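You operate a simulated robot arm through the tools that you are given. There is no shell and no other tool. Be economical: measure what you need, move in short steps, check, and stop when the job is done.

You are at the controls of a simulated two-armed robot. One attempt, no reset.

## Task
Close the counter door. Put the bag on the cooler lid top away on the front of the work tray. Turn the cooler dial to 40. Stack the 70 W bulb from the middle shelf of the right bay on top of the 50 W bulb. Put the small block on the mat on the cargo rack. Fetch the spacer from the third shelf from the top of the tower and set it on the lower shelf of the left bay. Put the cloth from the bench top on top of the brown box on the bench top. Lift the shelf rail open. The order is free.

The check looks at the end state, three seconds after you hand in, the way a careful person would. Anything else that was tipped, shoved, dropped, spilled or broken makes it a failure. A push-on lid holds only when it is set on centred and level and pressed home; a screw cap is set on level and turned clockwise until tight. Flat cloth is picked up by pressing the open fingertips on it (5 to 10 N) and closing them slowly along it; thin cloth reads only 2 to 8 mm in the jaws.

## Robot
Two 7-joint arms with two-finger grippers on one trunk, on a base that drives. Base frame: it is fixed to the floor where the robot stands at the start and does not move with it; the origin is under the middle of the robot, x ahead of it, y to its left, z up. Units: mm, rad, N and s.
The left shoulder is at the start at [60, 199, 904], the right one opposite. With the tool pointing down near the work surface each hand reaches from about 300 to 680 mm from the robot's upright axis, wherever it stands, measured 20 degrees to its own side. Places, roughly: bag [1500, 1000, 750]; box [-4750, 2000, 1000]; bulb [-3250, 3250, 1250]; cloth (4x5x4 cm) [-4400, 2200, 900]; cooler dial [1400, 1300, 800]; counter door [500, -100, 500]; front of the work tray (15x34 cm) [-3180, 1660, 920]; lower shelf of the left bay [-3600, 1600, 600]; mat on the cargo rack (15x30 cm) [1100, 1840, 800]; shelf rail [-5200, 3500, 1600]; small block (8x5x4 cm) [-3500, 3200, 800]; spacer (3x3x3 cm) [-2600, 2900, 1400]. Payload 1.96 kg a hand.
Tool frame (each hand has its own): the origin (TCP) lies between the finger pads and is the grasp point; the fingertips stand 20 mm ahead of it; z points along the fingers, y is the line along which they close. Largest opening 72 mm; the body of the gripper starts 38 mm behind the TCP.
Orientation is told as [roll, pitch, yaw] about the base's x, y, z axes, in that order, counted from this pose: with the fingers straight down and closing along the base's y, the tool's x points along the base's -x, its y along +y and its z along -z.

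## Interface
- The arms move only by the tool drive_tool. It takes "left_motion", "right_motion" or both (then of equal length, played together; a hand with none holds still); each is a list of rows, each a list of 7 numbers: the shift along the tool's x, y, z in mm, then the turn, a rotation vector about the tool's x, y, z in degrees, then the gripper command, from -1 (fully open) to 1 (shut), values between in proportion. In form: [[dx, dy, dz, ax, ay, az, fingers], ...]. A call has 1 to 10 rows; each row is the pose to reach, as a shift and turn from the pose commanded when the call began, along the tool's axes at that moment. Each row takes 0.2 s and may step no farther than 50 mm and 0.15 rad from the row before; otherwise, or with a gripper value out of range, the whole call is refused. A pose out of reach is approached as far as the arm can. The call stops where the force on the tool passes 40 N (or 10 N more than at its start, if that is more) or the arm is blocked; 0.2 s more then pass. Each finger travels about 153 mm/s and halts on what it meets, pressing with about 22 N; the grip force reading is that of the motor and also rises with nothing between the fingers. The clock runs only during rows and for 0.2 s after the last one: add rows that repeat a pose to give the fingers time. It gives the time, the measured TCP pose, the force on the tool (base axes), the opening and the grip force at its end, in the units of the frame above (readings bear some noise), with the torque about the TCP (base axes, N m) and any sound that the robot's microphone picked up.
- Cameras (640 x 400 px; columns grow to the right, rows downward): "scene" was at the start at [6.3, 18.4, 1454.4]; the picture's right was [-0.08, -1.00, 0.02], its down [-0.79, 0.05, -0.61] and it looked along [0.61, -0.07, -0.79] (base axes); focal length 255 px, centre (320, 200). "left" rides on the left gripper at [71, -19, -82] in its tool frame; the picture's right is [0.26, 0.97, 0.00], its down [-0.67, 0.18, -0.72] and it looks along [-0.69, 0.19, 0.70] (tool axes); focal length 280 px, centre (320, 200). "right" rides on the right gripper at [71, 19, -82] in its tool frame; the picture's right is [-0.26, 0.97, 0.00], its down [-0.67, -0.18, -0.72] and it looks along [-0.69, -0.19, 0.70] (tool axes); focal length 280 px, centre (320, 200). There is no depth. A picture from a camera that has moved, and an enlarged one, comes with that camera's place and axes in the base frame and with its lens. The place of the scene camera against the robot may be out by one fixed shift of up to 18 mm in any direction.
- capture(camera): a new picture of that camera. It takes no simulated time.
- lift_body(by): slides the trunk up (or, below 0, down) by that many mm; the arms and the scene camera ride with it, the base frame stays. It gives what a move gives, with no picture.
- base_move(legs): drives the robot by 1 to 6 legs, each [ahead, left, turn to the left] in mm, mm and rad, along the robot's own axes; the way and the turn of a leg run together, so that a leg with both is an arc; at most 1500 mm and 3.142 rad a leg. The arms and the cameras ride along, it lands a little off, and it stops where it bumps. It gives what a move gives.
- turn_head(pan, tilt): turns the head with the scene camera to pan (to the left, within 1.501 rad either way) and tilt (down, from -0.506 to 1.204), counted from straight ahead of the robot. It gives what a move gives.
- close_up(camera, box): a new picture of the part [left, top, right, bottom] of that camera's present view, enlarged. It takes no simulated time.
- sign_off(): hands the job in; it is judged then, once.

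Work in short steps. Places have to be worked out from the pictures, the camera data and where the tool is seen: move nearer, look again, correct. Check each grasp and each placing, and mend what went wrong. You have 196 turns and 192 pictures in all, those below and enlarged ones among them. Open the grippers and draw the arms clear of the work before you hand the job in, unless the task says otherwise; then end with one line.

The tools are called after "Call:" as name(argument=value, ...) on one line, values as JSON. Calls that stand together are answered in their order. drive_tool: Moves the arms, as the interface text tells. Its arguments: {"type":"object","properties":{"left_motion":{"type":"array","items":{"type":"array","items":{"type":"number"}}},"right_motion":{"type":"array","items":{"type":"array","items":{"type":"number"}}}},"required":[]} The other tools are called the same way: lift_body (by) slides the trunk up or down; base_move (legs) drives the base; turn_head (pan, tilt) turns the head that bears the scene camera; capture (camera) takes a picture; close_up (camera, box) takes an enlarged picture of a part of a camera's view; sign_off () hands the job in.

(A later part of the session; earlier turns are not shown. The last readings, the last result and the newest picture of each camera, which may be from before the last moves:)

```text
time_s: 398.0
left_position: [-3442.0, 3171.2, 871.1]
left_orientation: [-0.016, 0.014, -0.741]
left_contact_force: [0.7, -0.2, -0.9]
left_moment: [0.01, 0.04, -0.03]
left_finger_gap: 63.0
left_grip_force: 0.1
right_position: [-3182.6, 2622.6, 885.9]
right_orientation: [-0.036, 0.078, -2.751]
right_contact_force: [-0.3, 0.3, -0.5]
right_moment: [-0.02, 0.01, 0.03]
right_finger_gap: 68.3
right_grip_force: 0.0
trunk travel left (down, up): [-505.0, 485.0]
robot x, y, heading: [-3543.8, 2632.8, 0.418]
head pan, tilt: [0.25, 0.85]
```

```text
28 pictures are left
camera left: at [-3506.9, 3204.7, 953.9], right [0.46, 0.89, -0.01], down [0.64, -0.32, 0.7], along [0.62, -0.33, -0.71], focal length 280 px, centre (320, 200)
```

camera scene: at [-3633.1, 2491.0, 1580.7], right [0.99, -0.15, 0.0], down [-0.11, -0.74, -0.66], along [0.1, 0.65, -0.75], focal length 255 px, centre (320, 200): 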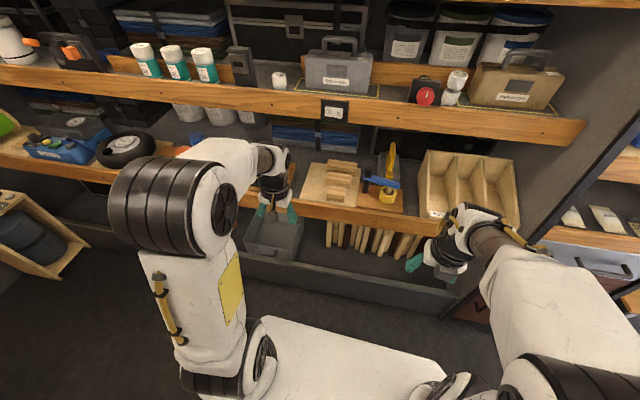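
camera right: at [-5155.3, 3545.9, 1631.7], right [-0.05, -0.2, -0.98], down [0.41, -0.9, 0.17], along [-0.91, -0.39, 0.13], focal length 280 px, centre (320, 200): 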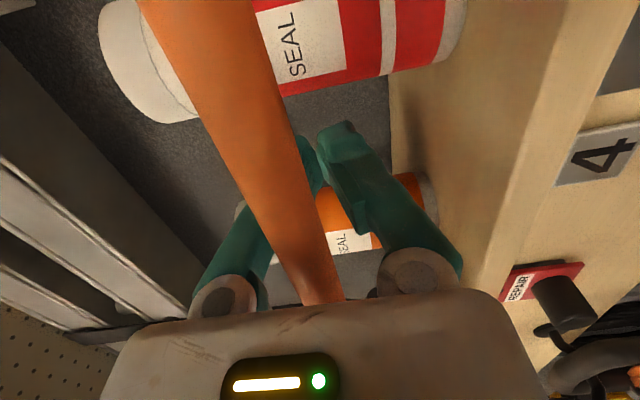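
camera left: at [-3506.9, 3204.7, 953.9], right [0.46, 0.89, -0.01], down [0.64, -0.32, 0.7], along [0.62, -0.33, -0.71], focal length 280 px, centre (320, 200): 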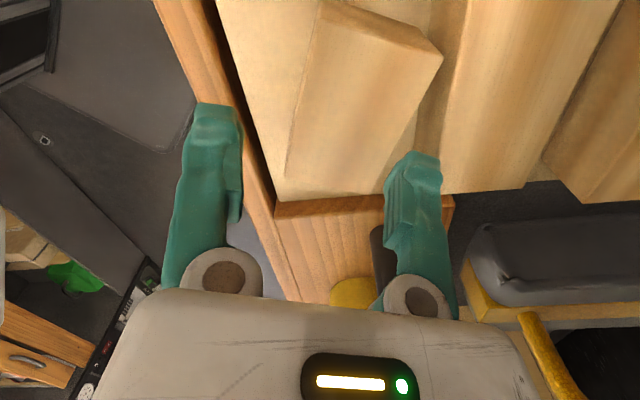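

The block is about 19 mm further in. I shift the base 18 mm and lower with the trunk.

Call:
base_move(legs=[[2, 18, 0]])

Call:
lift_body(by=-18)

Call:
capture(camera="left")

```text
time_s: 398.8
left_position: [-3449.2, 3188.1, 872.7]
left_orientation: [-0.014, 0.012, -0.739]
left_contact_force: [-0.7, -0.2, 0.6]
left_moment: [-0.01, -0.01, 0.02]
left_finger_gap: 62.8
left_grip_force: 0.1
right_position: [-3191.0, 2638.6, 886.9]
right_orientation: [-0.034, 0.077, -2.751]
right_contact_force: [0.3, 0.0, -0.6]
right_moment: [0.02, -0.02, -0.02]
right_finger_gap: 68.2
right_grip_force: 0.0
trunk travel left (down, up): [-505.0, 485.0]
robot x, y, heading: [-3551.1, 2647.8, 0.42]
head pan, tilt: [0.25, 0.85]
```

```text
time_s: 399.3
left_position: [-3449.9, 3188.2, 867.1]
left_orientation: [0.002, 0.023, -0.74]
left_contact_force: [-0.9, -7.3, 25.3]
left_moment: [0.65, -0.5, -0.09]
left_finger_gap: 61.4
left_grip_force: 0.1
right_position: [-3189.5, 2636.9, 875.2]
right_orientation: [-0.038, 0.078, -2.755]
right_contact_force: [-0.7, 0.9, -0.9]
right_moment: [-0.01, 0.01, 0.01]
right_finger_gap: 68.3
right_grip_force: 0.0
trunk travel left (down, up): [-493.0, 497.0]
robot x, y, heading: [-3550.2, 2648.7, 0.421]
head pan, tilt: [0.25, 0.85]
stopped: the force on the tool passed its limit at 49 N (the readings are from after the stop); the commanded pose is now the measured one
```

```text
27 pictures are left
camera left: at [-3513.2, 3220.1, 950.2], right [0.46, 0.89, 0.01], down [0.63, -0.33, 0.7], along [0.63, -0.31, -0.71], focal length 280 px, centre (320, 200)
```

left: 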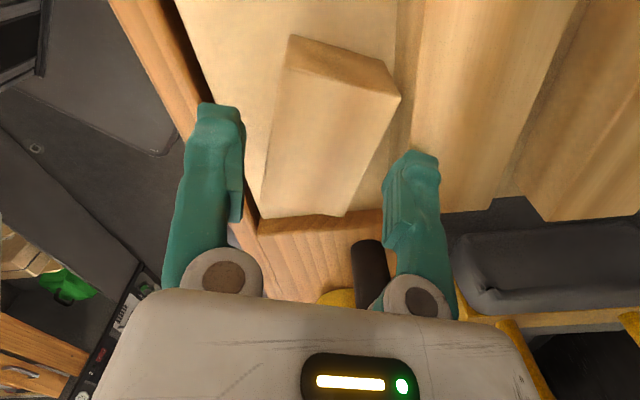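

The far finger landed on the block's edge; the block is ~7 mm further over. I raise, shift 7 mm, narrow the opening to 58 mm, and try again.

Call:
lift_body(by=14)

Call:
drive_tool(left_motion=[[0, 3, 0, 1, -1, 0, -0.61], [0, 7, 0, 0, -1, 0, -0.61], [0, 7, 0, 0, -1, 0, -0.61]])

Call:
lift_body(by=-20)

```text
time_s: 399.9
left_position: [-3449.1, 3190.4, 878.4]
left_orientation: [-0.003, 0.019, -0.74]
left_contact_force: [0.1, 0.8, 0.8]
left_moment: [0.03, -0.01, 0.0]
left_finger_gap: 63.0
left_grip_force: 0.1
right_position: [-3190.5, 2638.5, 889.4]
right_orientation: [-0.035, 0.078, -2.752]
right_contact_force: [0.8, 0.2, -0.1]
right_moment: [-0.03, 0.01, -0.02]
right_finger_gap: 68.6
right_grip_force: 0.0
trunk travel left (down, up): [-507.0, 483.0]
robot x, y, heading: [-3548.5, 2648.2, 0.423]
head pan, tilt: [0.25, 0.85]
```

```text
time_s: 400.7
left_position: [-3445.1, 3192.0, 875.8]
left_orientation: [0.003, 0.005, -0.737]
left_contact_force: [1.0, -0.2, -0.5]
left_moment: [-0.02, -0.02, 0.0]
left_finger_gap: 57.9
left_grip_force: 0.1
right_position: [-3190.0, 2637.3, 889.2]
right_orientation: [-0.036, 0.076, -2.75]
right_contact_force: [-0.2, -0.4, -0.4]
right_moment: [-0.01, -0.04, -0.02]
right_finger_gap: 68.5
right_grip_force: 0.0
trunk travel left (down, up): [-507.0, 483.0]
robot x, y, heading: [-3549.2, 2651.3, 0.421]
head pan, tilt: [0.25, 0.85]
```

```text
time_s: 401.2
left_position: [-3443.4, 3194.6, 867.5]
left_orientation: [0.014, 0.009, -0.741]
left_contact_force: [-1.5, -8.2, 22.5]
left_moment: [0.34, -0.44, -0.19]
left_finger_gap: 55.3
left_grip_force: 0.1
right_position: [-3191.9, 2635.4, 875.7]
right_orientation: [-0.035, 0.078, -2.751]
right_contact_force: [-0.1, 1.3, 0.2]
right_moment: [-0.02, -0.03, 0.03]
right_finger_gap: 68.7
right_grip_force: 0.1
trunk travel left (down, up): [-493.0, 497.0]
robot x, y, heading: [-3548.8, 2650.2, 0.421]
head pan, tilt: [0.25, 0.85]
stopped: the force on the tool passed its limit at 46 N (the readings are from after the stop); the commanded pose is now the measured one
```

The gap to the next block is tight here but widens along the block. I raise, shift 15 mm along the block's length and try again.

Call:
lift_body(by=14)

Call:
drive_tool(left_motion=[[-7, -2, 0, 0.7, -0.5, 0, -0.61], [-15, -3, 0, 0.7, -0.5, 0, -0.61], [-15, -3, 0, 0.7, -0.5, 0, -0.61]])

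Call:
lift_body(by=-20)

Call:
capture(camera="left")

```text
time_s: 401.8
left_position: [-3444.2, 3196.8, 878.7]
left_orientation: [0.01, 0.01, -0.739]
left_contact_force: [0.4, 0.5, 0.5]
left_moment: [-0.03, -0.03, -0.02]
left_finger_gap: 58.0
left_grip_force: 0.1
right_position: [-3190.1, 2639.0, 889.3]
right_orientation: [-0.035, 0.079, -2.751]
right_contact_force: [-0.2, 0.3, 0.4]
right_moment: [-0.02, 0.0, -0.01]
right_finger_gap: 68.1
right_grip_force: 0.0
trunk travel left (down, up): [-507.0, 483.0]
robot x, y, heading: [-3545.0, 2649.9, 0.422]
head pan, tilt: [0.25, 0.85]
```

```text
time_s: 402.6
left_position: [-3434.0, 3183.1, 879.2]
left_orientation: [0.003, 0.003, -0.738]
left_contact_force: [-0.3, 0.3, -0.1]
left_moment: [0.01, -0.01, 0.02]
left_finger_gap: 58.2
left_grip_force: 0.0
right_position: [-3190.3, 2638.9, 889.5]
right_orientation: [-0.033, 0.078, -2.751]
right_contact_force: [0.5, -0.1, 1.0]
right_moment: [-0.01, 0.02, 0.01]
right_finger_gap: 68.2
right_grip_force: 0.1
trunk travel left (down, up): [-507.0, 483.0]
robot x, y, heading: [-3551.0, 2651.0, 0.417]
head pan, tilt: [0.25, 0.85]
```

```text
time_s: 403.3
left_position: [-3435.1, 3184.5, 856.7]
left_orientation: [-0.001, -0.001, -0.738]
left_contact_force: [-0.5, -0.9, 0.5]
left_moment: [-0.05, -0.02, 0.01]
left_finger_gap: 57.8
left_grip_force: 0.1
right_position: [-3190.0, 2640.4, 868.2]
right_orientation: [-0.036, 0.077, -2.749]
right_contact_force: [0.8, 1.6, -0.9]
right_moment: [-0.01, 0.01, -0.01]
right_finger_gap: 68.5
right_grip_force: 0.1
trunk travel left (down, up): [-487.0, 503.0]
robot x, y, heading: [-3552.2, 2647.8, 0.419]
head pan, tilt: [0.25, 0.85]
```

```text
26 pictures are left
camera left: at [-3500.6, 3217.2, 938.1], right [0.46, 0.89, 0.0], down [0.62, -0.32, 0.71], along [0.64, -0.33, -0.7], focal length 280 px, centre (320, 200)
```

left: 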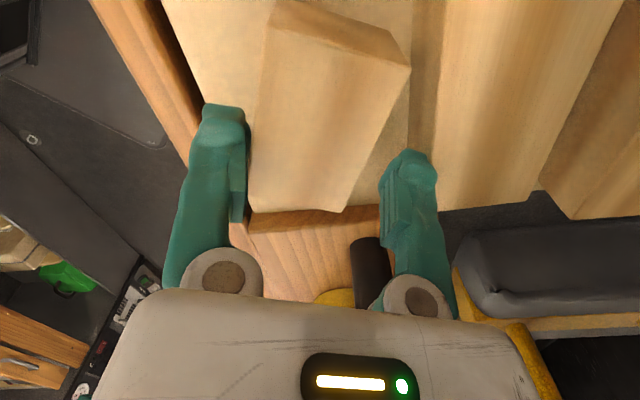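

The fingers are now beside the block without contact. I lower on.

Call:
lift_body(by=-18)

Call:
lift_body(by=-10)

```text
time_s: 403.9
left_position: [-3435.3, 3182.6, 839.6]
left_orientation: [0.002, 0.001, -0.739]
left_contact_force: [-0.4, 0.0, 0.2]
left_moment: [0.01, 0.05, 0.03]
left_finger_gap: 57.9
left_grip_force: 0.0
right_position: [-3190.2, 2638.5, 852.3]
right_orientation: [-0.036, 0.077, -2.75]
right_contact_force: [0.5, -0.1, -0.8]
right_moment: [-0.01, 0.0, 0.02]
right_finger_gap: 68.4
right_grip_force: 0.0
trunk travel left (down, up): [-469.0, 521.0]
robot x, y, heading: [-3548.5, 2649.5, 0.423]
head pan, tilt: [0.25, 0.85]
```

```text
time_s: 404.5
left_position: [-3436.3, 3182.5, 829.4]
left_orientation: [0.002, 0.001, -0.738]
left_contact_force: [-0.4, 0.7, -0.1]
left_moment: [0.01, -0.01, -0.04]
left_finger_gap: 57.8
left_grip_force: 0.0
right_position: [-3189.9, 2638.0, 840.3]
right_orientation: [-0.034, 0.077, -2.749]
right_contact_force: [-0.4, -0.2, -0.3]
right_moment: [-0.02, 0.01, -0.01]
right_finger_gap: 68.2
right_grip_force: 0.0
trunk travel left (down, up): [-459.0, 531.0]
robot x, y, heading: [-3547.6, 2646.3, 0.42]
head pan, tilt: [0.25, 0.85]
```

Tips at z≈809, 30 mm down the block's sides. I close and lift slightly.

Call:
drive_tool(left_motion=[[0, 0, 0, 0, 0, 0, -0.3], [0, 0, 0, 0, 0, 0, 0.2], [0, 0, 0, 0, 0, 0, 1], [0, 0, 0, 0, 0, 0, 1]])

Call:
lift_body(by=60)

Call:
capture(camera="left")

```text
time_s: 405.5
left_position: [-3434.8, 3181.1, 830.5]
left_orientation: [0.001, 0.002, -0.739]
left_contact_force: [0.7, 0.1, -0.1]
left_moment: [0.03, 0.02, 0.02]
left_finger_gap: 47.5
left_grip_force: 22.3
right_position: [-3190.1, 2639.3, 841.6]
right_orientation: [-0.035, 0.077, -2.75]
right_contact_force: [0.4, 0.5, -0.6]
right_moment: [0.0, 0.03, -0.02]
right_finger_gap: 68.3
right_grip_force: 0.1
trunk travel left (down, up): [-459.0, 531.0]
robot x, y, heading: [-3551.1, 2646.0, 0.418]
head pan, tilt: [0.25, 0.85]
```

```text
time_s: 406.5
left_position: [-3435.1, 3182.6, 890.1]
left_orientation: [0.002, 0.002, -0.738]
left_contact_force: [-0.1, 0.5, -0.6]
left_moment: [-0.01, 0.0, -0.03]
left_finger_gap: 47.5
left_grip_force: 21.9
right_position: [-3190.1, 2638.8, 902.2]
right_orientation: [-0.035, 0.078, -2.75]
right_contact_force: [0.4, 0.4, 0.0]
right_moment: [-0.01, -0.03, 0.01]
right_finger_gap: 68.2
right_grip_force: 0.0
trunk travel left (down, up): [-519.0, 471.0]
robot x, y, heading: [-3549.2, 2647.3, 0.42]
head pan, tilt: [0.25, 0.85]
```

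```text
25 pictures are left
camera left: at [-3500.8, 3216.0, 971.5], right [0.46, 0.89, 0.0], down [0.62, -0.32, 0.71], along [0.64, -0.32, -0.7], focal length 280 px, centre (320, 200)
```

left: 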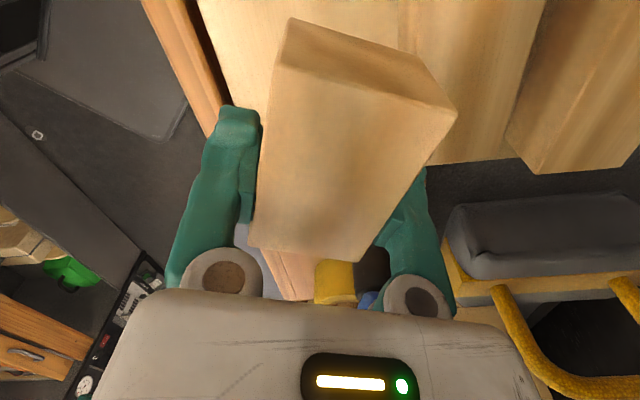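

Block held. I back into the aisle, fold the arm in, raise, face along the aisle and drive back toward the cargo rack.

Call:
base_move(legs=[[-100, -101, 0]])

Call:
lift_body(by=130)

Call:
drive_tool(left_motion=[[-27, -5, 0, 0, 0, 0, 1], [-54, -10, 0, 0, 0, 0, 1], [-81, -15, 0, 0, 0, 0, 1], [-108, -20, 0, 0, 0, 0, 1], [-135, -25, 0, 0, 0, 0, 1], [-162, -30, 0, 0, 0, 0, 1], [-189, -35, 0, 0, 0, 0, 1], [-216, -40, 0, 0, 0, 0, 1], [-243, -45, 0, 0, 0, 0, 1], [-266, -50, 0, 0, 0, 0, 1]])

Call:
base_move(legs=[[0, 0, -0.78], [1500, 0, 0], [1500, 20, 0]])

Call:
turn_head(pan=0.1, tilt=0.4)

Call:
capture(camera="scene")

```text
time_s: 407.8
left_position: [-3487.5, 3049.3, 891.7]
left_orientation: [0.003, 0.002, -0.74]
left_contact_force: [-0.1, -0.7, -1.2]
left_moment: [-0.01, -0.02, 0.03]
left_finger_gap: 47.4
left_grip_force: 21.7
right_position: [-3242.1, 2504.0, 901.3]
right_orientation: [-0.036, 0.079, -2.754]
right_contact_force: [0.2, -0.6, -0.1]
right_moment: [0.04, -0.03, 0.0]
right_finger_gap: 68.4
right_grip_force: 0.1
trunk travel left (down, up): [-519.0, 471.0]
robot x, y, heading: [-3601.1, 2513.1, 0.413]
head pan, tilt: [0.25, 0.85]
```

```text
time_s: 409.4
left_position: [-3486.3, 3051.4, 1020.7]
left_orientation: [0.002, 0.001, -0.739]
left_contact_force: [-0.9, -0.7, -0.6]
left_moment: [-0.01, 0.01, 0.0]
left_finger_gap: 47.2
left_grip_force: 22.1
right_position: [-3241.9, 2504.4, 1030.7]
right_orientation: [-0.036, 0.076, -2.753]
right_contact_force: [-0.3, 0.4, 0.5]
right_moment: [-0.04, -0.02, 0.01]
right_finger_gap: 68.5
right_grip_force: 0.1
trunk travel left (down, up): [-649.0, 341.0]
robot x, y, heading: [-3601.6, 2510.6, 0.415]
head pan, tilt: [0.25, 0.85]
```

```text
time_s: 411.6
left_position: [-3323.4, 2833.4, 1020.3]
left_orientation: [0.002, 0.003, -0.74]
left_contact_force: [0.6, -1.0, -0.7]
left_moment: [0.02, 0.02, -0.01]
left_finger_gap: 47.3
left_grip_force: 22.3
right_position: [-3241.9, 2505.9, 1031.6]
right_orientation: [-0.036, 0.078, -2.751]
right_contact_force: [0.2, 0.0, -0.1]
right_moment: [0.02, 0.01, -0.01]
right_finger_gap: 68.6
right_grip_force: 0.1
trunk travel left (down, up): [-649.0, 341.0]
robot x, y, heading: [-3600.8, 2517.5, 0.418]
head pan, tilt: [0.25, 0.85]
```

```text
refused: leg 3 is longer than a leg can be; nothing moved
```

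```text
time_s: 412.5
left_position: [-3324.3, 2832.9, 1020.4]
left_orientation: [0.003, 0.003, -0.742]
left_contact_force: [-0.1, 0.8, -1.3]
left_moment: [0.01, -0.03, 0.01]
left_finger_gap: 47.4
left_grip_force: 21.7
right_position: [-3242.3, 2505.2, 1031.1]
right_orientation: [-0.038, 0.078, -2.753]
right_contact_force: [-0.2, -0.5, -0.3]
right_moment: [0.03, 0.02, 0.02]
right_finger_gap: 68.3
right_grip_force: 0.1
trunk travel left (down, up): [-649.0, 341.0]
robot x, y, heading: [-3600.5, 2515.9, 0.422]
head pan, tilt: [0.099, 0.4]
```

```text
24 pictures are left
camera scene: at [-3583.9, 2528.6, 1594.0], right [0.49, -0.87, 0.0], down [-0.34, -0.19, -0.92], along [0.8, 0.46, -0.39], focal length 255 px, centre (320, 200)
```

scene: 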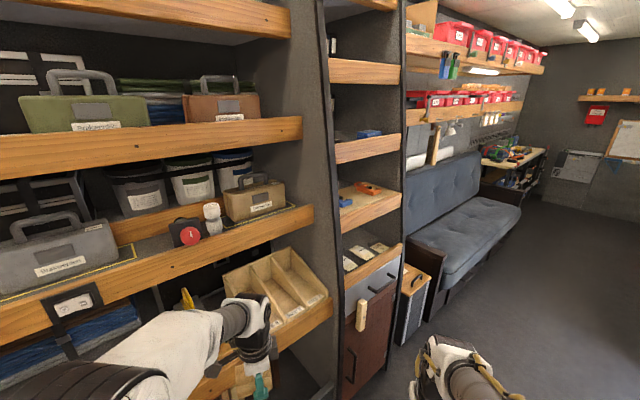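

Leg too long by a hair; I drive again with shorter legs.

Call:
base_move(legs=[[0, 0, -0.78], [1490, 0, 0], [1490, 0, 0], [1300, 60, 0]])

Call:
turn_head(pan=0.7, tilt=0.6)

Call:
capture(camera="scene")

```text
time_s: 435.2
left_position: [859.8, 1047.7, 1019.9]
left_orientation: [0.0, 0.003, -1.528]
left_contact_force: [0.7, -0.2, -0.4]
left_moment: [0.01, -0.01, 0.0]
left_finger_gap: 47.2
left_grip_force: 22.3
right_position: [682.4, 758.0, 1031.6]
right_orientation: [-0.034, 0.077, 2.742]
right_contact_force: [0.0, 0.0, 0.2]
right_moment: [0.0, -0.02, -0.02]
right_finger_gap: 68.4
right_grip_force: 0.1
trunk travel left (down, up): [-649.0, 341.0]
robot x, y, heading: [436.9, 1016.6, -0.367]
head pan, tilt: [0.099, 0.4]
```

```text
time_s: 436.2
left_position: [859.2, 1047.8, 1019.8]
left_orientation: [0.001, 0.0, -1.529]
left_contact_force: [-0.1, -0.5, -0.9]
left_moment: [-0.02, -0.01, 0.0]
left_finger_gap: 47.3
left_grip_force: 22.0
right_position: [683.5, 757.0, 1031.1]
right_orientation: [-0.035, 0.077, 2.742]
right_contact_force: [0.7, 0.7, 0.2]
right_moment: [0.0, -0.03, 0.01]
right_finger_gap: 68.3
right_grip_force: 0.0
trunk travel left (down, up): [-649.0, 341.0]
robot x, y, heading: [438.3, 1022.2, -0.369]
head pan, tilt: [0.7, 0.6]
```

```text
23 pictures are left
camera scene: at [457.0, 1061.8, 1575.9], right [0.32, -0.95, 0.0], down [-0.53, -0.18, -0.83], along [0.78, 0.27, -0.56], focal length 255 px, centre (320, 200)
```

scene: 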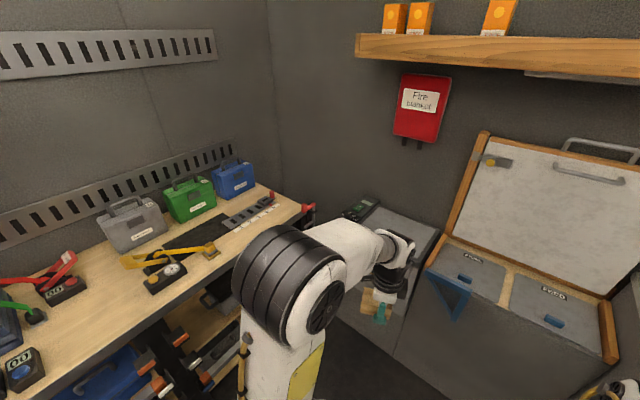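

I zoom on the mat to pick a free spot.

Call:
close_up(camera="scene", box=[100, 180, 310, 300])

```text
3.05 times, centred on (205, 240) of scene
camera zoom: at [457.0, 1061.8, 1575.9], right [0.32, -0.95, 0.0], down [-0.53, -0.18, -0.83], along [0.78, 0.27, -0.56], focal length 778 px, centre (670, 78)
```

zoom: 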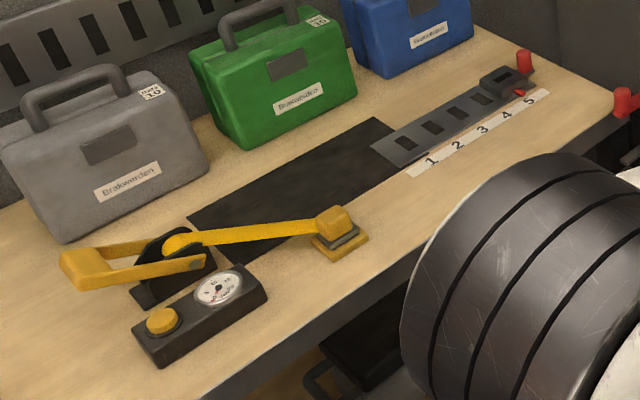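

Free spot on the mat: right-centre, ≈ (1147,1828,800). I turn to the same 45° stance, approach, and swing the arm over.

Call:
base_move(legs=[[0, 0, 0.787], [439, -82, 0]])

Call:
drive_tool(left_motion=[[15, 12, 0, 0, 0, 0, 1], [30, 24, 0, 0, 0, 0, 1], [45, 36, 0, 0, 0, 0, 1], [60, 48, 0, 0, 0, 0, 1], [75, 60, 0, 0, 0, 0, 1], [90, 72, 0, 0, 0, 0, 1], [105, 84, 0, 0, 0, 0, 1], [120, 96, 0, 0, 0, 0, 1], [132, 106, 0, 0, 0, 0, 1], [143, 115, 0, 0, 0, 0, 1]])

Call:
turn_head(pan=0.8, tilt=0.75)

Call:
capture(camera="scene")

```text
time_s: 441.0
left_position: [1149.2, 1445.4, 1021.0]
left_orientation: [0.002, 0.003, -0.736]
left_contact_force: [0.0, -0.8, -1.2]
left_moment: [0.01, -0.05, 0.0]
left_finger_gap: 47.0
left_grip_force: 22.2
right_position: [1234.2, 1117.2, 1030.6]
right_orientation: [-0.034, 0.077, -2.747]
right_contact_force: [0.6, -0.2, 0.2]
right_moment: [0.02, 0.0, -0.03]
right_finger_gap: 68.6
right_grip_force: 0.1
trunk travel left (down, up): [-649.0, 341.0]
robot x, y, heading: [875.7, 1126.3, 0.424]
head pan, tilt: [0.7, 0.6]
```

```text
time_s: 443.2
left_position: [1124.2, 1588.7, 1017.0]
left_orientation: [0.007, 0.002, -0.735]
left_contact_force: [-0.6, 0.2, -0.2]
left_moment: [-0.02, -0.03, 0.03]
left_finger_gap: 46.8
left_grip_force: 21.8
left hand out of reach, approached as far as the arm can: row 8, 9, 10
right_position: [1232.4, 1117.9, 1031.0]
right_orientation: [-0.035, 0.078, -2.747]
right_contact_force: [-0.4, 0.3, 0.5]
right_moment: [0.0, -0.02, 0.0]
right_finger_gap: 68.1
right_grip_force: 0.0
trunk travel left (down, up): [-649.0, 341.0]
robot x, y, heading: [873.3, 1127.4, 0.426]
head pan, tilt: [0.7, 0.6]
```

```text
time_s: 443.9
left_position: [1125.2, 1589.3, 1017.8]
left_orientation: [0.008, 0.001, -0.733]
left_contact_force: [0.3, 0.1, -0.2]
left_moment: [0.0, -0.02, 0.02]
left_finger_gap: 47.1
left_grip_force: 22.4
right_position: [1232.5, 1117.3, 1031.4]
right_orientation: [-0.035, 0.076, -2.747]
right_contact_force: [-0.5, -0.3, -0.1]
right_moment: [0.0, -0.03, 0.0]
right_finger_gap: 68.4
right_grip_force: 0.1
trunk travel left (down, up): [-649.0, 341.0]
robot x, y, heading: [875.5, 1126.0, 0.421]
head pan, tilt: [0.799, 0.75]
```

```text
21 pictures are left
camera scene: at [838.8, 1171.0, 1563.1], right [0.94, -0.34, 0.0], down [-0.23, -0.64, -0.73], along [0.25, 0.69, -0.68], focal length 255 px, centre (320, 200)
```

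scene: 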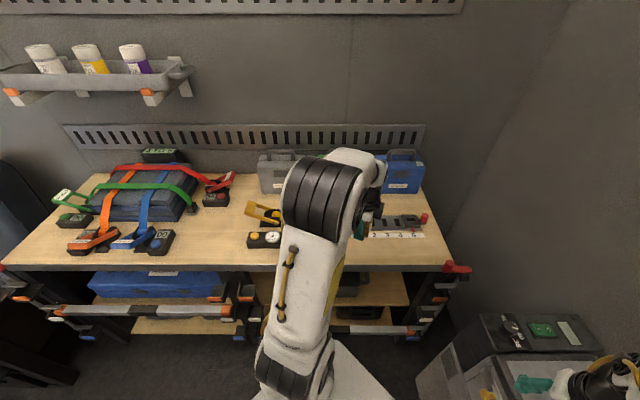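

I approach diagonally and check with the left camera.

Call:
base_move(legs=[[100, 155, 0]])

Call:
capture(camera="left")

```text
time_s: 445.4
left_position: [1150.2, 1777.2, 1016.9]
left_orientation: [0.008, 0.002, -0.735]
left_contact_force: [0.1, 0.6, -0.1]
left_moment: [-0.02, -0.01, 0.01]
left_finger_gap: 46.9
left_grip_force: 21.8
right_position: [1258.6, 1304.5, 1031.1]
right_orientation: [-0.036, 0.076, -2.746]
right_contact_force: [0.3, 0.8, 1.0]
right_moment: [0.01, 0.02, 0.04]
right_finger_gap: 68.5
right_grip_force: 0.0
trunk travel left (down, up): [-649.0, 341.0]
robot x, y, heading: [903.0, 1315.9, 0.424]
head pan, tilt: [0.799, 0.75]
```

```text
20 pictures are left
camera left: at [1084.5, 1808.7, 1097.6], right [0.45, 0.89, 0.01], down [0.62, -0.32, 0.72], along [0.64, -0.32, -0.7], focal length 280 px, centre (320, 200)
```

left: 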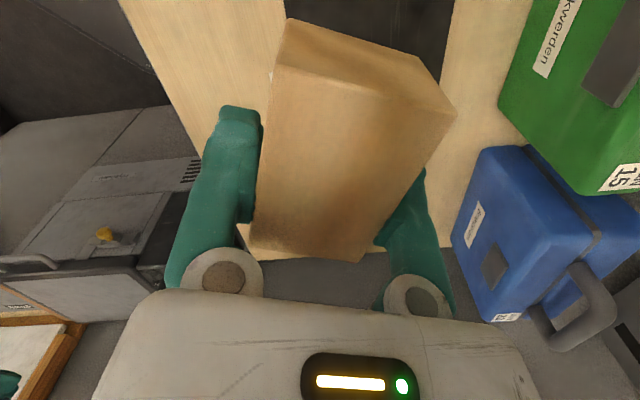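

The mat lies as expected. I make the last shift (y' +42, x' −16) and begin lowering.

Call:
base_move(legs=[[18, 41, 0]])

Call:
lift_body(by=-150)

Call:
capture(camera="left")

```text
time_s: 446.3
left_position: [1149.8, 1820.0, 1017.0]
left_orientation: [0.006, 0.001, -0.735]
left_contact_force: [0.1, -0.9, -0.6]
left_moment: [0.01, 0.04, -0.01]
left_finger_gap: 47.0
left_grip_force: 22.0
right_position: [1257.7, 1348.8, 1030.4]
right_orientation: [-0.035, 0.077, -2.747]
right_contact_force: [0.8, -0.1, -0.3]
right_moment: [-0.06, -0.01, 0.0]
right_finger_gap: 68.5
right_grip_force: 0.0
trunk travel left (down, up): [-649.0, 341.0]
robot x, y, heading: [899.2, 1357.4, 0.425]
head pan, tilt: [0.799, 0.75]
```

```text
time_s: 448.1
left_position: [1149.4, 1820.3, 867.3]
left_orientation: [0.006, 0.002, -0.734]
left_contact_force: [-0.6, -0.4, -0.6]
left_moment: [-0.03, -0.04, -0.02]
left_finger_gap: 46.9
left_grip_force: 22.0
right_position: [1256.7, 1349.1, 879.9]
right_orientation: [-0.034, 0.077, -2.748]
right_contact_force: [-0.6, -0.1, 0.2]
right_moment: [0.01, 0.01, -0.01]
right_finger_gap: 68.2
right_grip_force: 0.1
trunk travel left (down, up): [-499.0, 491.0]
robot x, y, heading: [900.3, 1358.1, 0.43]
head pan, tilt: [0.799, 0.75]
```

```text
19 pictures are left
camera left: at [1083.9, 1852.5, 948.1], right [0.45, 0.89, 0.01], down [0.62, -0.32, 0.72], along [0.64, -0.32, -0.7], focal length 280 px, centre (320, 200)
```

left: 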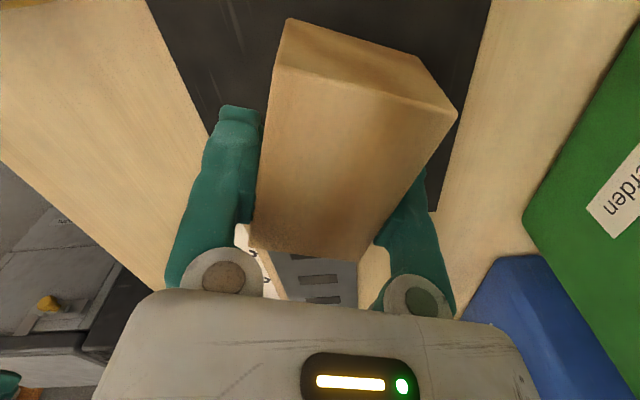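

The block is over the mat, centre ≈ (x'=423,y'=2113), inside its edges. I lower to contact.

Call:
lift_body(by=-28)

Call:
lift_body(by=-5)

Call:
lift_body(by=-5)

```text
time_s: 448.8
left_position: [1149.5, 1820.9, 839.5]
left_orientation: [0.006, 0.001, -0.735]
left_contact_force: [0.6, 0.4, -0.2]
left_moment: [0.02, 0.03, 0.03]
left_finger_gap: 46.8
left_grip_force: 21.7
right_position: [1258.5, 1348.3, 853.7]
right_orientation: [-0.035, 0.076, -2.749]
right_contact_force: [0.1, 0.3, -0.4]
right_moment: [-0.02, -0.05, 0.04]
right_finger_gap: 68.1
right_grip_force: 0.1
trunk travel left (down, up): [-471.0, 519.0]
robot x, y, heading: [896.7, 1359.8, 0.422]
head pan, tilt: [0.799, 0.75]
```

```text
time_s: 449.4
left_position: [1149.3, 1820.6, 834.0]
left_orientation: [0.007, 0.002, -0.735]
left_contact_force: [0.3, 0.0, -0.2]
left_moment: [-0.01, 0.0, 0.01]
left_finger_gap: 47.2
left_grip_force: 21.6
right_position: [1258.6, 1348.5, 848.0]
right_orientation: [-0.034, 0.076, -2.748]
right_contact_force: [-0.4, -0.1, -0.4]
right_moment: [0.02, 0.0, 0.0]
right_finger_gap: 68.2
right_grip_force: 0.0
trunk travel left (down, up): [-466.0, 524.0]
robot x, y, heading: [900.2, 1357.8, 0.425]
head pan, tilt: [0.799, 0.75]
```

```text
time_s: 449.9
left_position: [1150.8, 1820.4, 828.6]
left_orientation: [0.007, 0.002, -0.736]
left_contact_force: [-0.4, 0.1, -0.5]
left_moment: [0.03, 0.0, -0.02]
left_finger_gap: 46.9
left_grip_force: 22.3
right_position: [1258.4, 1348.9, 843.8]
right_orientation: [-0.035, 0.076, -2.747]
right_contact_force: [-1.0, -0.2, -0.5]
right_moment: [0.01, 0.01, 0.0]
right_finger_gap: 68.6
right_grip_force: 0.1
trunk travel left (down, up): [-461.0, 529.0]
robot x, y, heading: [900.4, 1356.4, 0.424]
head pan, tilt: [0.799, 0.75]
```

No contact yet; continue in small steps.

Call:
lift_body(by=-5)

Call:
lift_body(by=-4)

Call:
lift_body(by=-4)

```text
time_s: 450.4
left_position: [1150.0, 1819.6, 823.9]
left_orientation: [0.007, 0.003, -0.736]
left_contact_force: [-1.6, 0.0, -0.7]
left_moment: [0.03, 0.02, -0.03]
left_finger_gap: 47.0
left_grip_force: 21.6
right_position: [1259.0, 1349.2, 838.0]
right_orientation: [-0.035, 0.077, -2.747]
right_contact_force: [-0.4, 0.7, 0.5]
right_moment: [-0.03, 0.02, 0.01]
right_finger_gap: 68.2
right_grip_force: 0.0
trunk travel left (down, up): [-456.0, 534.0]
robot x, y, heading: [898.4, 1357.4, 0.428]
head pan, tilt: [0.799, 0.75]
```

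```text
time_s: 451.0
left_position: [1149.7, 1821.4, 819.7]
left_orientation: [0.008, 0.001, -0.735]
left_contact_force: [-0.1, 0.9, 5.1]
left_moment: [0.21, 0.05, -0.03]
left_finger_gap: 47.0
left_grip_force: 22.1
right_position: [1257.9, 1348.5, 834.1]
right_orientation: [-0.037, 0.077, -2.75]
right_contact_force: [-0.6, 0.4, 0.5]
right_moment: [-0.03, 0.01, 0.0]
right_finger_gap: 68.4
right_grip_force: 0.1
trunk travel left (down, up): [-452.0, 538.0]
robot x, y, heading: [898.9, 1357.2, 0.426]
head pan, tilt: [0.799, 0.75]
```

```text
time_s: 451.6
left_position: [1150.7, 1820.8, 820.2]
left_orientation: [0.018, 0.001, -0.736]
left_contact_force: [-1.6, -2.6, 12.7]
left_moment: [-0.2, 0.26, 0.01]
left_finger_gap: 47.2
left_grip_force: 21.7
right_position: [1258.1, 1348.7, 830.3]
right_orientation: [-0.036, 0.078, -2.748]
right_contact_force: [-0.1, -0.1, 0.2]
right_moment: [-0.02, 0.0, 0.01]
right_finger_gap: 68.4
right_grip_force: 0.1
trunk travel left (down, up): [-449.0, 541.0]
robot x, y, heading: [903.8, 1354.0, 0.427]
head pan, tilt: [0.799, 0.75]
stopped: the force on the tool passed its limit at 41 N (the readings are from after the stop); the commanded pose is now the measured one
```

The block rests on the mat. I open and rise, then check.

Call:
drive_tool(left_motion=[[0, 0, 0, 0, 0, 0, -0.5], [0, 0, 0, 0, 0, 0, -0.7], [0, 0, 0, 0, 0, 0, -0.7]])

Call:
lift_body(by=150)

Call:
capture(camera="left")

```text
time_s: 452.4
left_position: [1151.8, 1822.2, 820.1]
left_orientation: [0.018, 0.001, -0.734]
left_contact_force: [7.8, 9.2, 22.6]
left_moment: [-0.36, 0.38, -0.05]
left_finger_gap: 54.3
left_grip_force: 0.0
right_position: [1258.0, 1349.1, 832.5]
right_orientation: [-0.036, 0.079, -2.748]
right_contact_force: [1.4, -0.2, 0.2]
right_moment: [0.0, 0.03, 0.01]
right_finger_gap: 68.2
right_grip_force: 0.0
trunk travel left (down, up): [-449.0, 541.0]
robot x, y, heading: [900.0, 1354.6, 0.426]
head pan, tilt: [0.799, 0.75]
```

```text
time_s: 454.2
left_position: [1150.4, 1822.0, 969.1]
left_orientation: [0.014, 0.002, -0.735]
left_contact_force: [-0.6, -0.4, 0.1]
left_moment: [-0.04, 0.02, 0.0]
left_finger_gap: 61.4
left_grip_force: 0.0
right_position: [1258.6, 1350.2, 981.5]
right_orientation: [-0.035, 0.077, -2.747]
right_contact_force: [-1.1, -0.5, -0.2]
right_moment: [-0.04, 0.03, -0.01]
right_finger_gap: 68.3
right_grip_force: 0.0
trunk travel left (down, up): [-599.0, 391.0]
robot x, y, heading: [897.2, 1357.8, 0.422]
head pan, tilt: [0.799, 0.75]
```

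```text
18 pictures are left
camera left: at [1084.5, 1853.6, 1049.5], right [0.45, 0.89, 0.01], down [0.62, -0.32, 0.72], along [0.64, -0.32, -0.7], focal length 280 px, centre (320, 200)
```

left: 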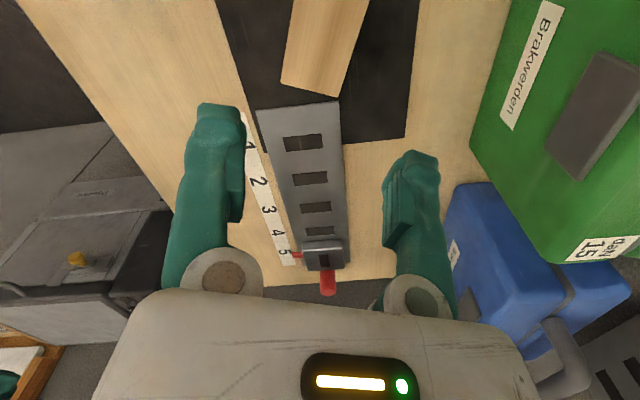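

I zoom in to see whether the block lies flat and free of the gauge strip.

Call:
close_up(camera="left", box=[210, 0, 430, 140])

```text
2.86 times, centred on (320, 70) of left
camera zoom: at [1084.5, 1853.6, 1049.5], right [0.45, 0.89, 0.01], down [0.62, -0.32, 0.72], along [0.64, -0.32, -0.7], focal length 801 px, centre (320, 571)
```

zoom: 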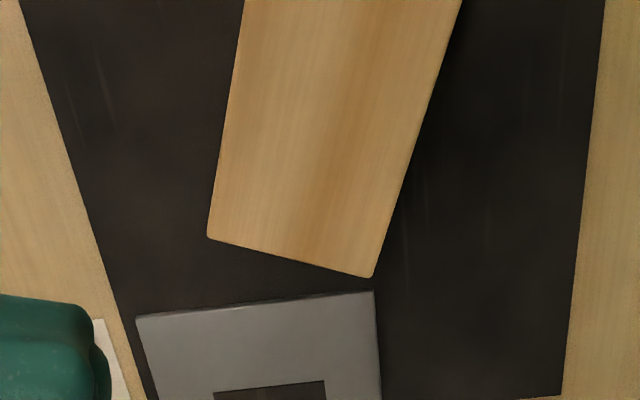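

The block lies flat on the mat, about 20 mm clear of the strip. I back away, open both grippers, and take a last look.

Call:
base_move(legs=[[-230, -230, 0]])

Call:
drive_tool(left_motion=[[0, 0, 0, 0, 0, 0, -1], [0, 0, 0, 0, 0, 0, -1]], right_motion=[[0, 0, 0, 0, 0, 0, -1], [0, 0, 0, 0, 0, 0, -1]])

Call:
turn_head(pan=-1.1, tilt=0.6)

Call:
capture(camera="scene")

Call:
turn_head(pan=0.5, tilt=0.6)

Call:
capture(camera="scene")

```text
time_s: 456.4
left_position: [1038.0, 1514.0, 968.4]
left_orientation: [0.013, -0.001, -0.737]
left_contact_force: [-0.7, -0.3, 1.0]
left_moment: [-0.01, 0.03, 0.02]
left_finger_gap: 61.1
left_grip_force: 0.1
right_position: [1144.9, 1042.4, 981.6]
right_orientation: [-0.037, 0.078, -2.749]
right_contact_force: [0.2, -0.5, -0.6]
right_moment: [0.0, -0.01, 0.0]
right_finger_gap: 68.6
right_grip_force: 0.1
trunk travel left (down, up): [-599.0, 391.0]
robot x, y, heading: [785.9, 1050.3, 0.418]
head pan, tilt: [0.799, 0.75]
```

```text
time_s: 457.0
left_position: [1037.7, 1514.6, 968.9]
left_orientation: [0.012, 0.003, -0.737]
left_contact_force: [-0.3, 0.1, -0.6]
left_moment: [-0.04, 0.04, 0.04]
left_finger_gap: 71.9
left_grip_force: 0.0
right_position: [1143.9, 1041.9, 980.5]
right_orientation: [-0.035, 0.077, -2.75]
right_contact_force: [0.0, -0.8, 0.4]
right_moment: [0.0, 0.0, 0.0]
right_finger_gap: 72.1
right_grip_force: 0.0
trunk travel left (down, up): [-599.0, 391.0]
robot x, y, heading: [787.4, 1054.2, 0.424]
head pan, tilt: [0.799, 0.75]
```

```text
time_s: 458.8
left_position: [1037.8, 1514.7, 968.7]
left_orientation: [0.013, 0.002, -0.735]
left_contact_force: [-0.8, -0.4, 0.3]
left_moment: [0.04, 0.01, 0.0]
left_finger_gap: 71.9
left_grip_force: 0.1
right_position: [1144.8, 1042.7, 981.1]
right_orientation: [-0.035, 0.076, -2.749]
right_contact_force: [1.2, -0.4, -0.9]
right_moment: [0.0, 0.01, 0.04]
right_finger_gap: 72.0
right_grip_force: 0.0
trunk travel left (down, up): [-599.0, 391.0]
robot x, y, heading: [786.0, 1050.5, 0.425]
head pan, tilt: [-1.1, 0.6]
```

```text
16 pictures are left
camera scene: at [791.4, 962.7, 1525.6], right [-0.63, -0.78, 0.0], down [-0.44, 0.35, -0.83], along [0.64, -0.52, -0.56], focal length 255 px, centre (320, 200)
```

scene: 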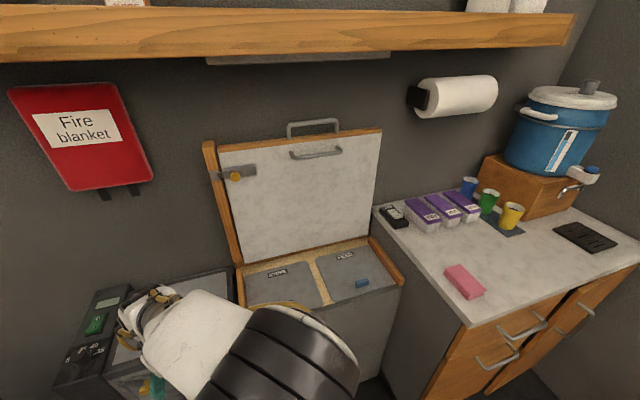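

```text
time_s: 460.5
left_position: [1038.0, 1514.9, 968.9]
left_orientation: [0.014, 0.0, -0.738]
left_contact_force: [-0.4, 0.2, -0.5]
left_moment: [0.02, 0.03, 0.0]
left_finger_gap: 71.8
left_grip_force: 0.0
right_position: [1144.9, 1041.8, 981.4]
right_orientation: [-0.033, 0.077, -2.748]
right_contact_force: [0.6, -0.4, -0.2]
right_moment: [-0.01, 0.0, 0.0]
right_finger_gap: 72.2
right_grip_force: 0.1
trunk travel left (down, up): [-599.0, 391.0]
robot x, y, heading: [785.5, 1053.2, 0.421]
head pan, tilt: [0.499, 0.6]
```

```text
15 pictures are left
camera scene: at [776.0, 1088.4, 1525.6], right [0.8, -0.61, 0.0], down [-0.34, -0.45, -0.83], along [0.5, 0.66, -0.56], focal length 255 px, centre (320, 200)
```

scene: 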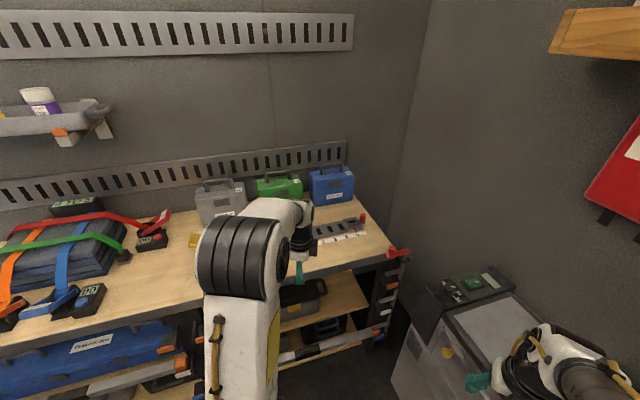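

I double-check the door's closure with one zoom.

Call:
turn_head(pan=-1.3, tilt=0.75)

Call:
close_up(camera="scene", box=[330, 150, 570, 330])

```text
time_s: 462.3
left_position: [1037.2, 1514.0, 968.3]
left_orientation: [0.014, 0.001, -0.737]
left_contact_force: [0.3, 0.5, -0.2]
left_moment: [-0.03, 0.03, 0.02]
left_finger_gap: 72.2
left_grip_force: 0.0
right_position: [1144.6, 1042.9, 981.0]
right_orientation: [-0.035, 0.077, -2.747]
right_contact_force: [-0.5, -1.5, -0.3]
right_moment: [0.03, 0.01, 0.02]
right_finger_gap: 72.3
right_grip_force: 0.1
trunk travel left (down, up): [-599.0, 391.0]
robot x, y, heading: [787.8, 1049.0, 0.424]
head pan, tilt: [-1.3, 0.75]
```

```text
2.22 times, centred on (450, 240) of scene
camera zoom: at [775.5, 954.3, 1512.7], right [-0.77, -0.64, 0.0], down [-0.44, 0.52, -0.73], along [0.47, -0.56, -0.68], focal length 567 px, centre (31, 111)
```

zoom: 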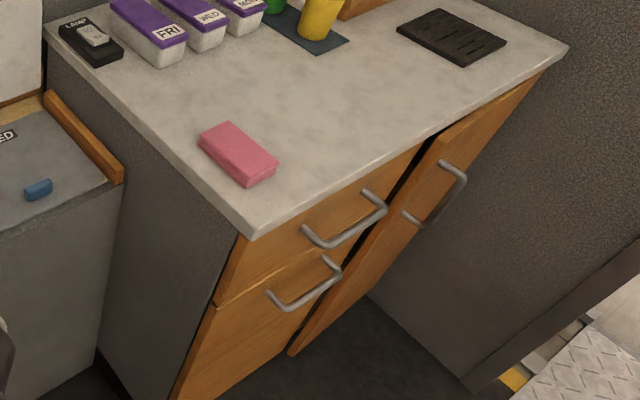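

The view shows the counter door slightly ajar, so I must press it again. I turn square to the counter, drive in front of it, and pitch the closed right hand forward.

Call:
base_move(legs=[[0, 0, -0.784], [-490, 0, 0], [0, -910, 0]])

Call:
drive_tool(right_motion=[[12, 0, -8, 0, 7.5, 0, 1], [24, 0, -16, 0, 15, 0, 1], [36, 0, -24, 0, 22.5, 0, 1], [48, 0, -32, 0, 30, 0, 1], [60, 0, -40, 0, 37.5, 0, 1], [75, 0, -48, 0, 45, 0, 1], [90, 0, -55, 0, 52.5, 0, 1], [110, 0, -60, 0, 60, 0, 1], [110, 0, -60, 0, 60, 0, 1]], left_motion=[[3, -7, 0, 0, 0, 0, -1], [6, -14, 0, 0, 0, 0, -1], [9, -21, 0, 0, 0, 0, -1], [12, -28, 0, 0, 0, 0, -1], [15, -35, 0, 0, 0, 0, -1], [18, -42, 0, 0, 0, 0, -1], [21, -49, 0, 0, 0, 0, -1], [24, -55, 0, 0, 0, 0, -1], [24, -55, 0, 0, 0, 0, -1]])

Call:
lift_body(by=-230)

Call:
turn_head(pan=0.0, tilt=0.8)

Call:
capture(camera="scene")

```text
time_s: 471.6
left_position: [514.7, 511.5, 969.9]
left_orientation: [0.015, 0.002, -1.528]
left_contact_force: [0.2, 0.0, 0.4]
left_moment: [-0.01, 0.02, -0.01]
left_finger_gap: 71.6
left_grip_force: 0.1
right_position: [252.7, 103.6, 981.9]
right_orientation: [-0.035, 0.077, 2.742]
right_contact_force: [-0.6, 0.3, 0.4]
right_moment: [0.01, 0.01, -0.01]
right_finger_gap: 72.1
right_grip_force: 0.0
trunk travel left (down, up): [-599.0, 391.0]
robot x, y, heading: [7.6, 367.2, -0.372]
head pan, tilt: [-1.3, 0.75]
```

```text
time_s: 473.6
left_position: [459.0, 533.8, 967.7]
left_orientation: [0.014, 0.002, -1.529]
left_contact_force: [-0.4, 0.0, -0.1]
left_moment: [0.05, -0.01, -0.01]
left_finger_gap: 72.1
left_grip_force: 0.0
right_position: [369.3, 56.3, 1061.3]
right_orientation: [-0.081, 1.124, 2.671]
right_contact_force: [0.7, 0.4, 0.0]
right_moment: [-0.02, 0.04, -0.01]
right_finger_gap: 0.1
right_grip_force: 22.0
right hand out of reach, approached as far as the arm can: row 1, 2, 3, 4, 5, 6, 7, 8, 9
trunk travel left (down, up): [-599.0, 391.0]
robot x, y, heading: [6.3, 362.6, -0.369]
head pan, tilt: [-1.3, 0.75]
```

```text
time_s: 476.1
left_position: [458.7, 534.2, 738.5]
left_orientation: [0.014, 0.003, -1.528]
left_contact_force: [-0.2, 0.5, 0.2]
left_moment: [0.01, 0.03, 0.01]
left_finger_gap: 72.1
left_grip_force: 0.0
right_position: [367.8, 57.8, 829.0]
right_orientation: [-0.08, 1.123, 2.671]
right_contact_force: [-1.3, 0.5, 0.4]
right_moment: [0.01, -0.04, -0.01]
right_finger_gap: 0.0
right_grip_force: 22.1
trunk travel left (down, up): [-369.0, 621.0]
robot x, y, heading: [13.6, 366.9, -0.368]
head pan, tilt: [-1.3, 0.75]
```

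```text
time_s: 477.5
left_position: [459.3, 533.6, 738.1]
left_orientation: [0.014, 0.002, -1.53]
left_contact_force: [0.3, 0.6, -0.3]
left_moment: [0.01, 0.0, -0.01]
left_finger_gap: 72.1
left_grip_force: 0.0
right_position: [368.7, 57.2, 829.4]
right_orientation: [-0.082, 1.122, 2.67]
right_contact_force: [-0.4, 0.7, -0.6]
right_moment: [0.01, -0.01, 0.0]
right_finger_gap: 0.0
right_grip_force: 22.1
trunk travel left (down, up): [-369.0, 621.0]
robot x, y, heading: [7.7, 363.8, -0.374]
head pan, tilt: [0.0, 0.799]
```

```text
13 pictures are left
camera scene: at [18.0, 350.5, 1278.7], right [-0.36, -0.93, 0.0], down [-0.67, 0.26, -0.7], along [0.65, -0.25, -0.72], focal length 255 px, centre (320, 200)
```

scene: 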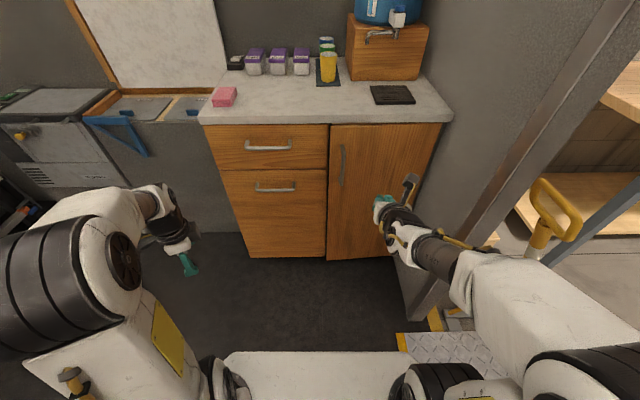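

The hand is in front of the door, right of the handle. I drive ahead in steps to press the door home.

Call:
base_move(legs=[[200, 0, 0]])

Call:
base_move(legs=[[35, 0, 0]])

Call:
base_move(legs=[[20, 0, 0]])

Call:
close_up(camera="scene", box=[200, 60, 480, 260])

```text
time_s: 479.1
left_position: [646.8, 458.3, 737.6]
left_orientation: [0.014, 0.001, -1.531]
left_contact_force: [0.0, 0.0, 0.6]
left_moment: [-0.05, 0.02, 0.0]
left_finger_gap: 72.0
left_grip_force: 0.1
right_position: [556.9, -17.0, 829.5]
right_orientation: [-0.08, 1.122, 2.67]
right_contact_force: [0.8, 0.1, -0.9]
right_moment: [-0.01, 0.01, 0.0]
right_finger_gap: 0.2
right_grip_force: 21.4
trunk travel left (down, up): [-369.0, 621.0]
robot x, y, heading: [195.1, 295.1, -0.372]
head pan, tilt: [0.0, 0.799]
```

```text
time_s: 480.0
left_position: [680.9, 447.0, 738.0]
left_orientation: [0.011, 0.001, -1.533]
left_contact_force: [0.2, -0.6, 0.8]
left_moment: [0.0, 0.03, 0.02]
left_finger_gap: 72.1
left_grip_force: 0.2
right_position: [589.2, -29.9, 828.9]
right_orientation: [-0.081, 1.124, 2.667]
right_contact_force: [-0.1, -0.7, 0.0]
right_moment: [-0.02, 0.02, -0.01]
right_finger_gap: 0.2
right_grip_force: 22.5
trunk travel left (down, up): [-369.0, 621.0]
robot x, y, heading: [228.9, 282.5, -0.373]
head pan, tilt: [0.0, 0.799]
```

```text
time_s: 480.8
left_position: [698.9, 439.8, 737.6]
left_orientation: [0.013, 0.003, -1.53]
left_contact_force: [-0.1, 0.2, 0.6]
left_moment: [0.01, 0.04, 0.0]
left_finger_gap: 72.0
left_grip_force: 0.1
right_position: [606.4, -36.7, 829.6]
right_orientation: [-0.081, 1.123, 2.67]
right_contact_force: [0.5, -0.4, 0.1]
right_moment: [0.02, 0.0, 0.0]
right_finger_gap: 0.0
right_grip_force: 22.2
trunk travel left (down, up): [-369.0, 621.0]
robot x, y, heading: [242.8, 273.2, -0.369]
head pan, tilt: [0.0, 0.799]
```

```text
2.00 times, centred on (340, 160) of scene
camera zoom: at [257.8, 257.0, 1278.7], right [-0.36, -0.93, 0.0], down [-0.67, 0.26, -0.7], along [0.65, -0.25, -0.72], focal length 511 px, centre (280, 280)
```

zoom: 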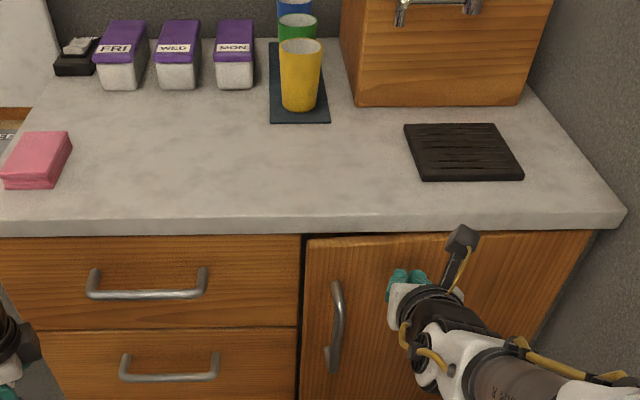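

No contact yet. A few more small steps.

Call:
base_move(legs=[[18, 0, 0]])

Call:
base_move(legs=[[18, 0, 0]])

Call:
close_up(camera="scene", box=[260, 140, 480, 300])

```text
time_s: 481.6
left_position: [716.3, 433.5, 737.5]
left_orientation: [0.012, 0.001, -1.532]
left_contact_force: [0.0, -0.3, -0.1]
left_moment: [0.01, 0.01, 0.04]
left_finger_gap: 72.0
left_grip_force: 0.1
right_position: [625.2, -42.2, 829.3]
right_orientation: [-0.081, 1.124, 2.67]
right_contact_force: [1.1, -0.5, 0.2]
right_moment: [-0.04, -0.01, -0.01]
right_finger_gap: 0.2
right_grip_force: 21.9
trunk travel left (down, up): [-369.0, 621.0]
robot x, y, heading: [263.1, 268.7, -0.373]
head pan, tilt: [0.0, 0.799]
```

```text
time_s: 482.4
left_position: [732.0, 425.7, 737.3]
left_orientation: [0.015, 0.002, -1.533]
left_contact_force: [0.4, 0.2, 0.7]
left_moment: [-0.01, 0.03, 0.06]
left_finger_gap: 72.1
left_grip_force: 0.1
right_position: [639.8, -49.8, 829.3]
right_orientation: [-0.082, 1.123, 2.672]
right_contact_force: [-7.1, 2.6, -1.8]
right_moment: [-0.04, 0.08, 0.05]
right_finger_gap: 0.0
right_grip_force: 21.5
trunk travel left (down, up): [-369.0, 621.0]
robot x, y, heading: [279.1, 261.4, -0.373]
head pan, tilt: [0.0, 0.799]
```

```text
2.50 times, centred on (370, 220) of scene
camera zoom: at [289.4, 244.5, 1278.7], right [-0.36, -0.93, 0.0], down [-0.67, 0.26, -0.7], along [0.65, -0.25, -0.72], focal length 638 px, centre (195, 150)
```

zoom: 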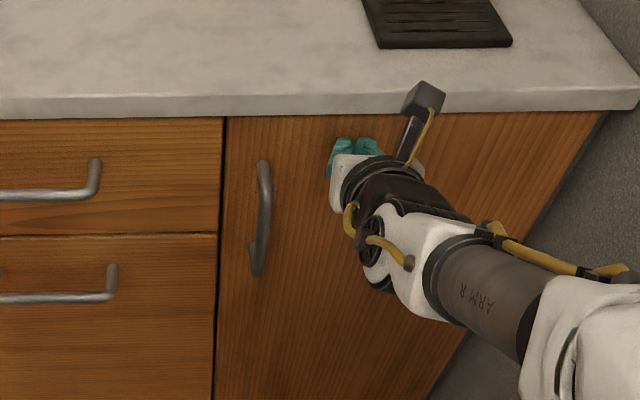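

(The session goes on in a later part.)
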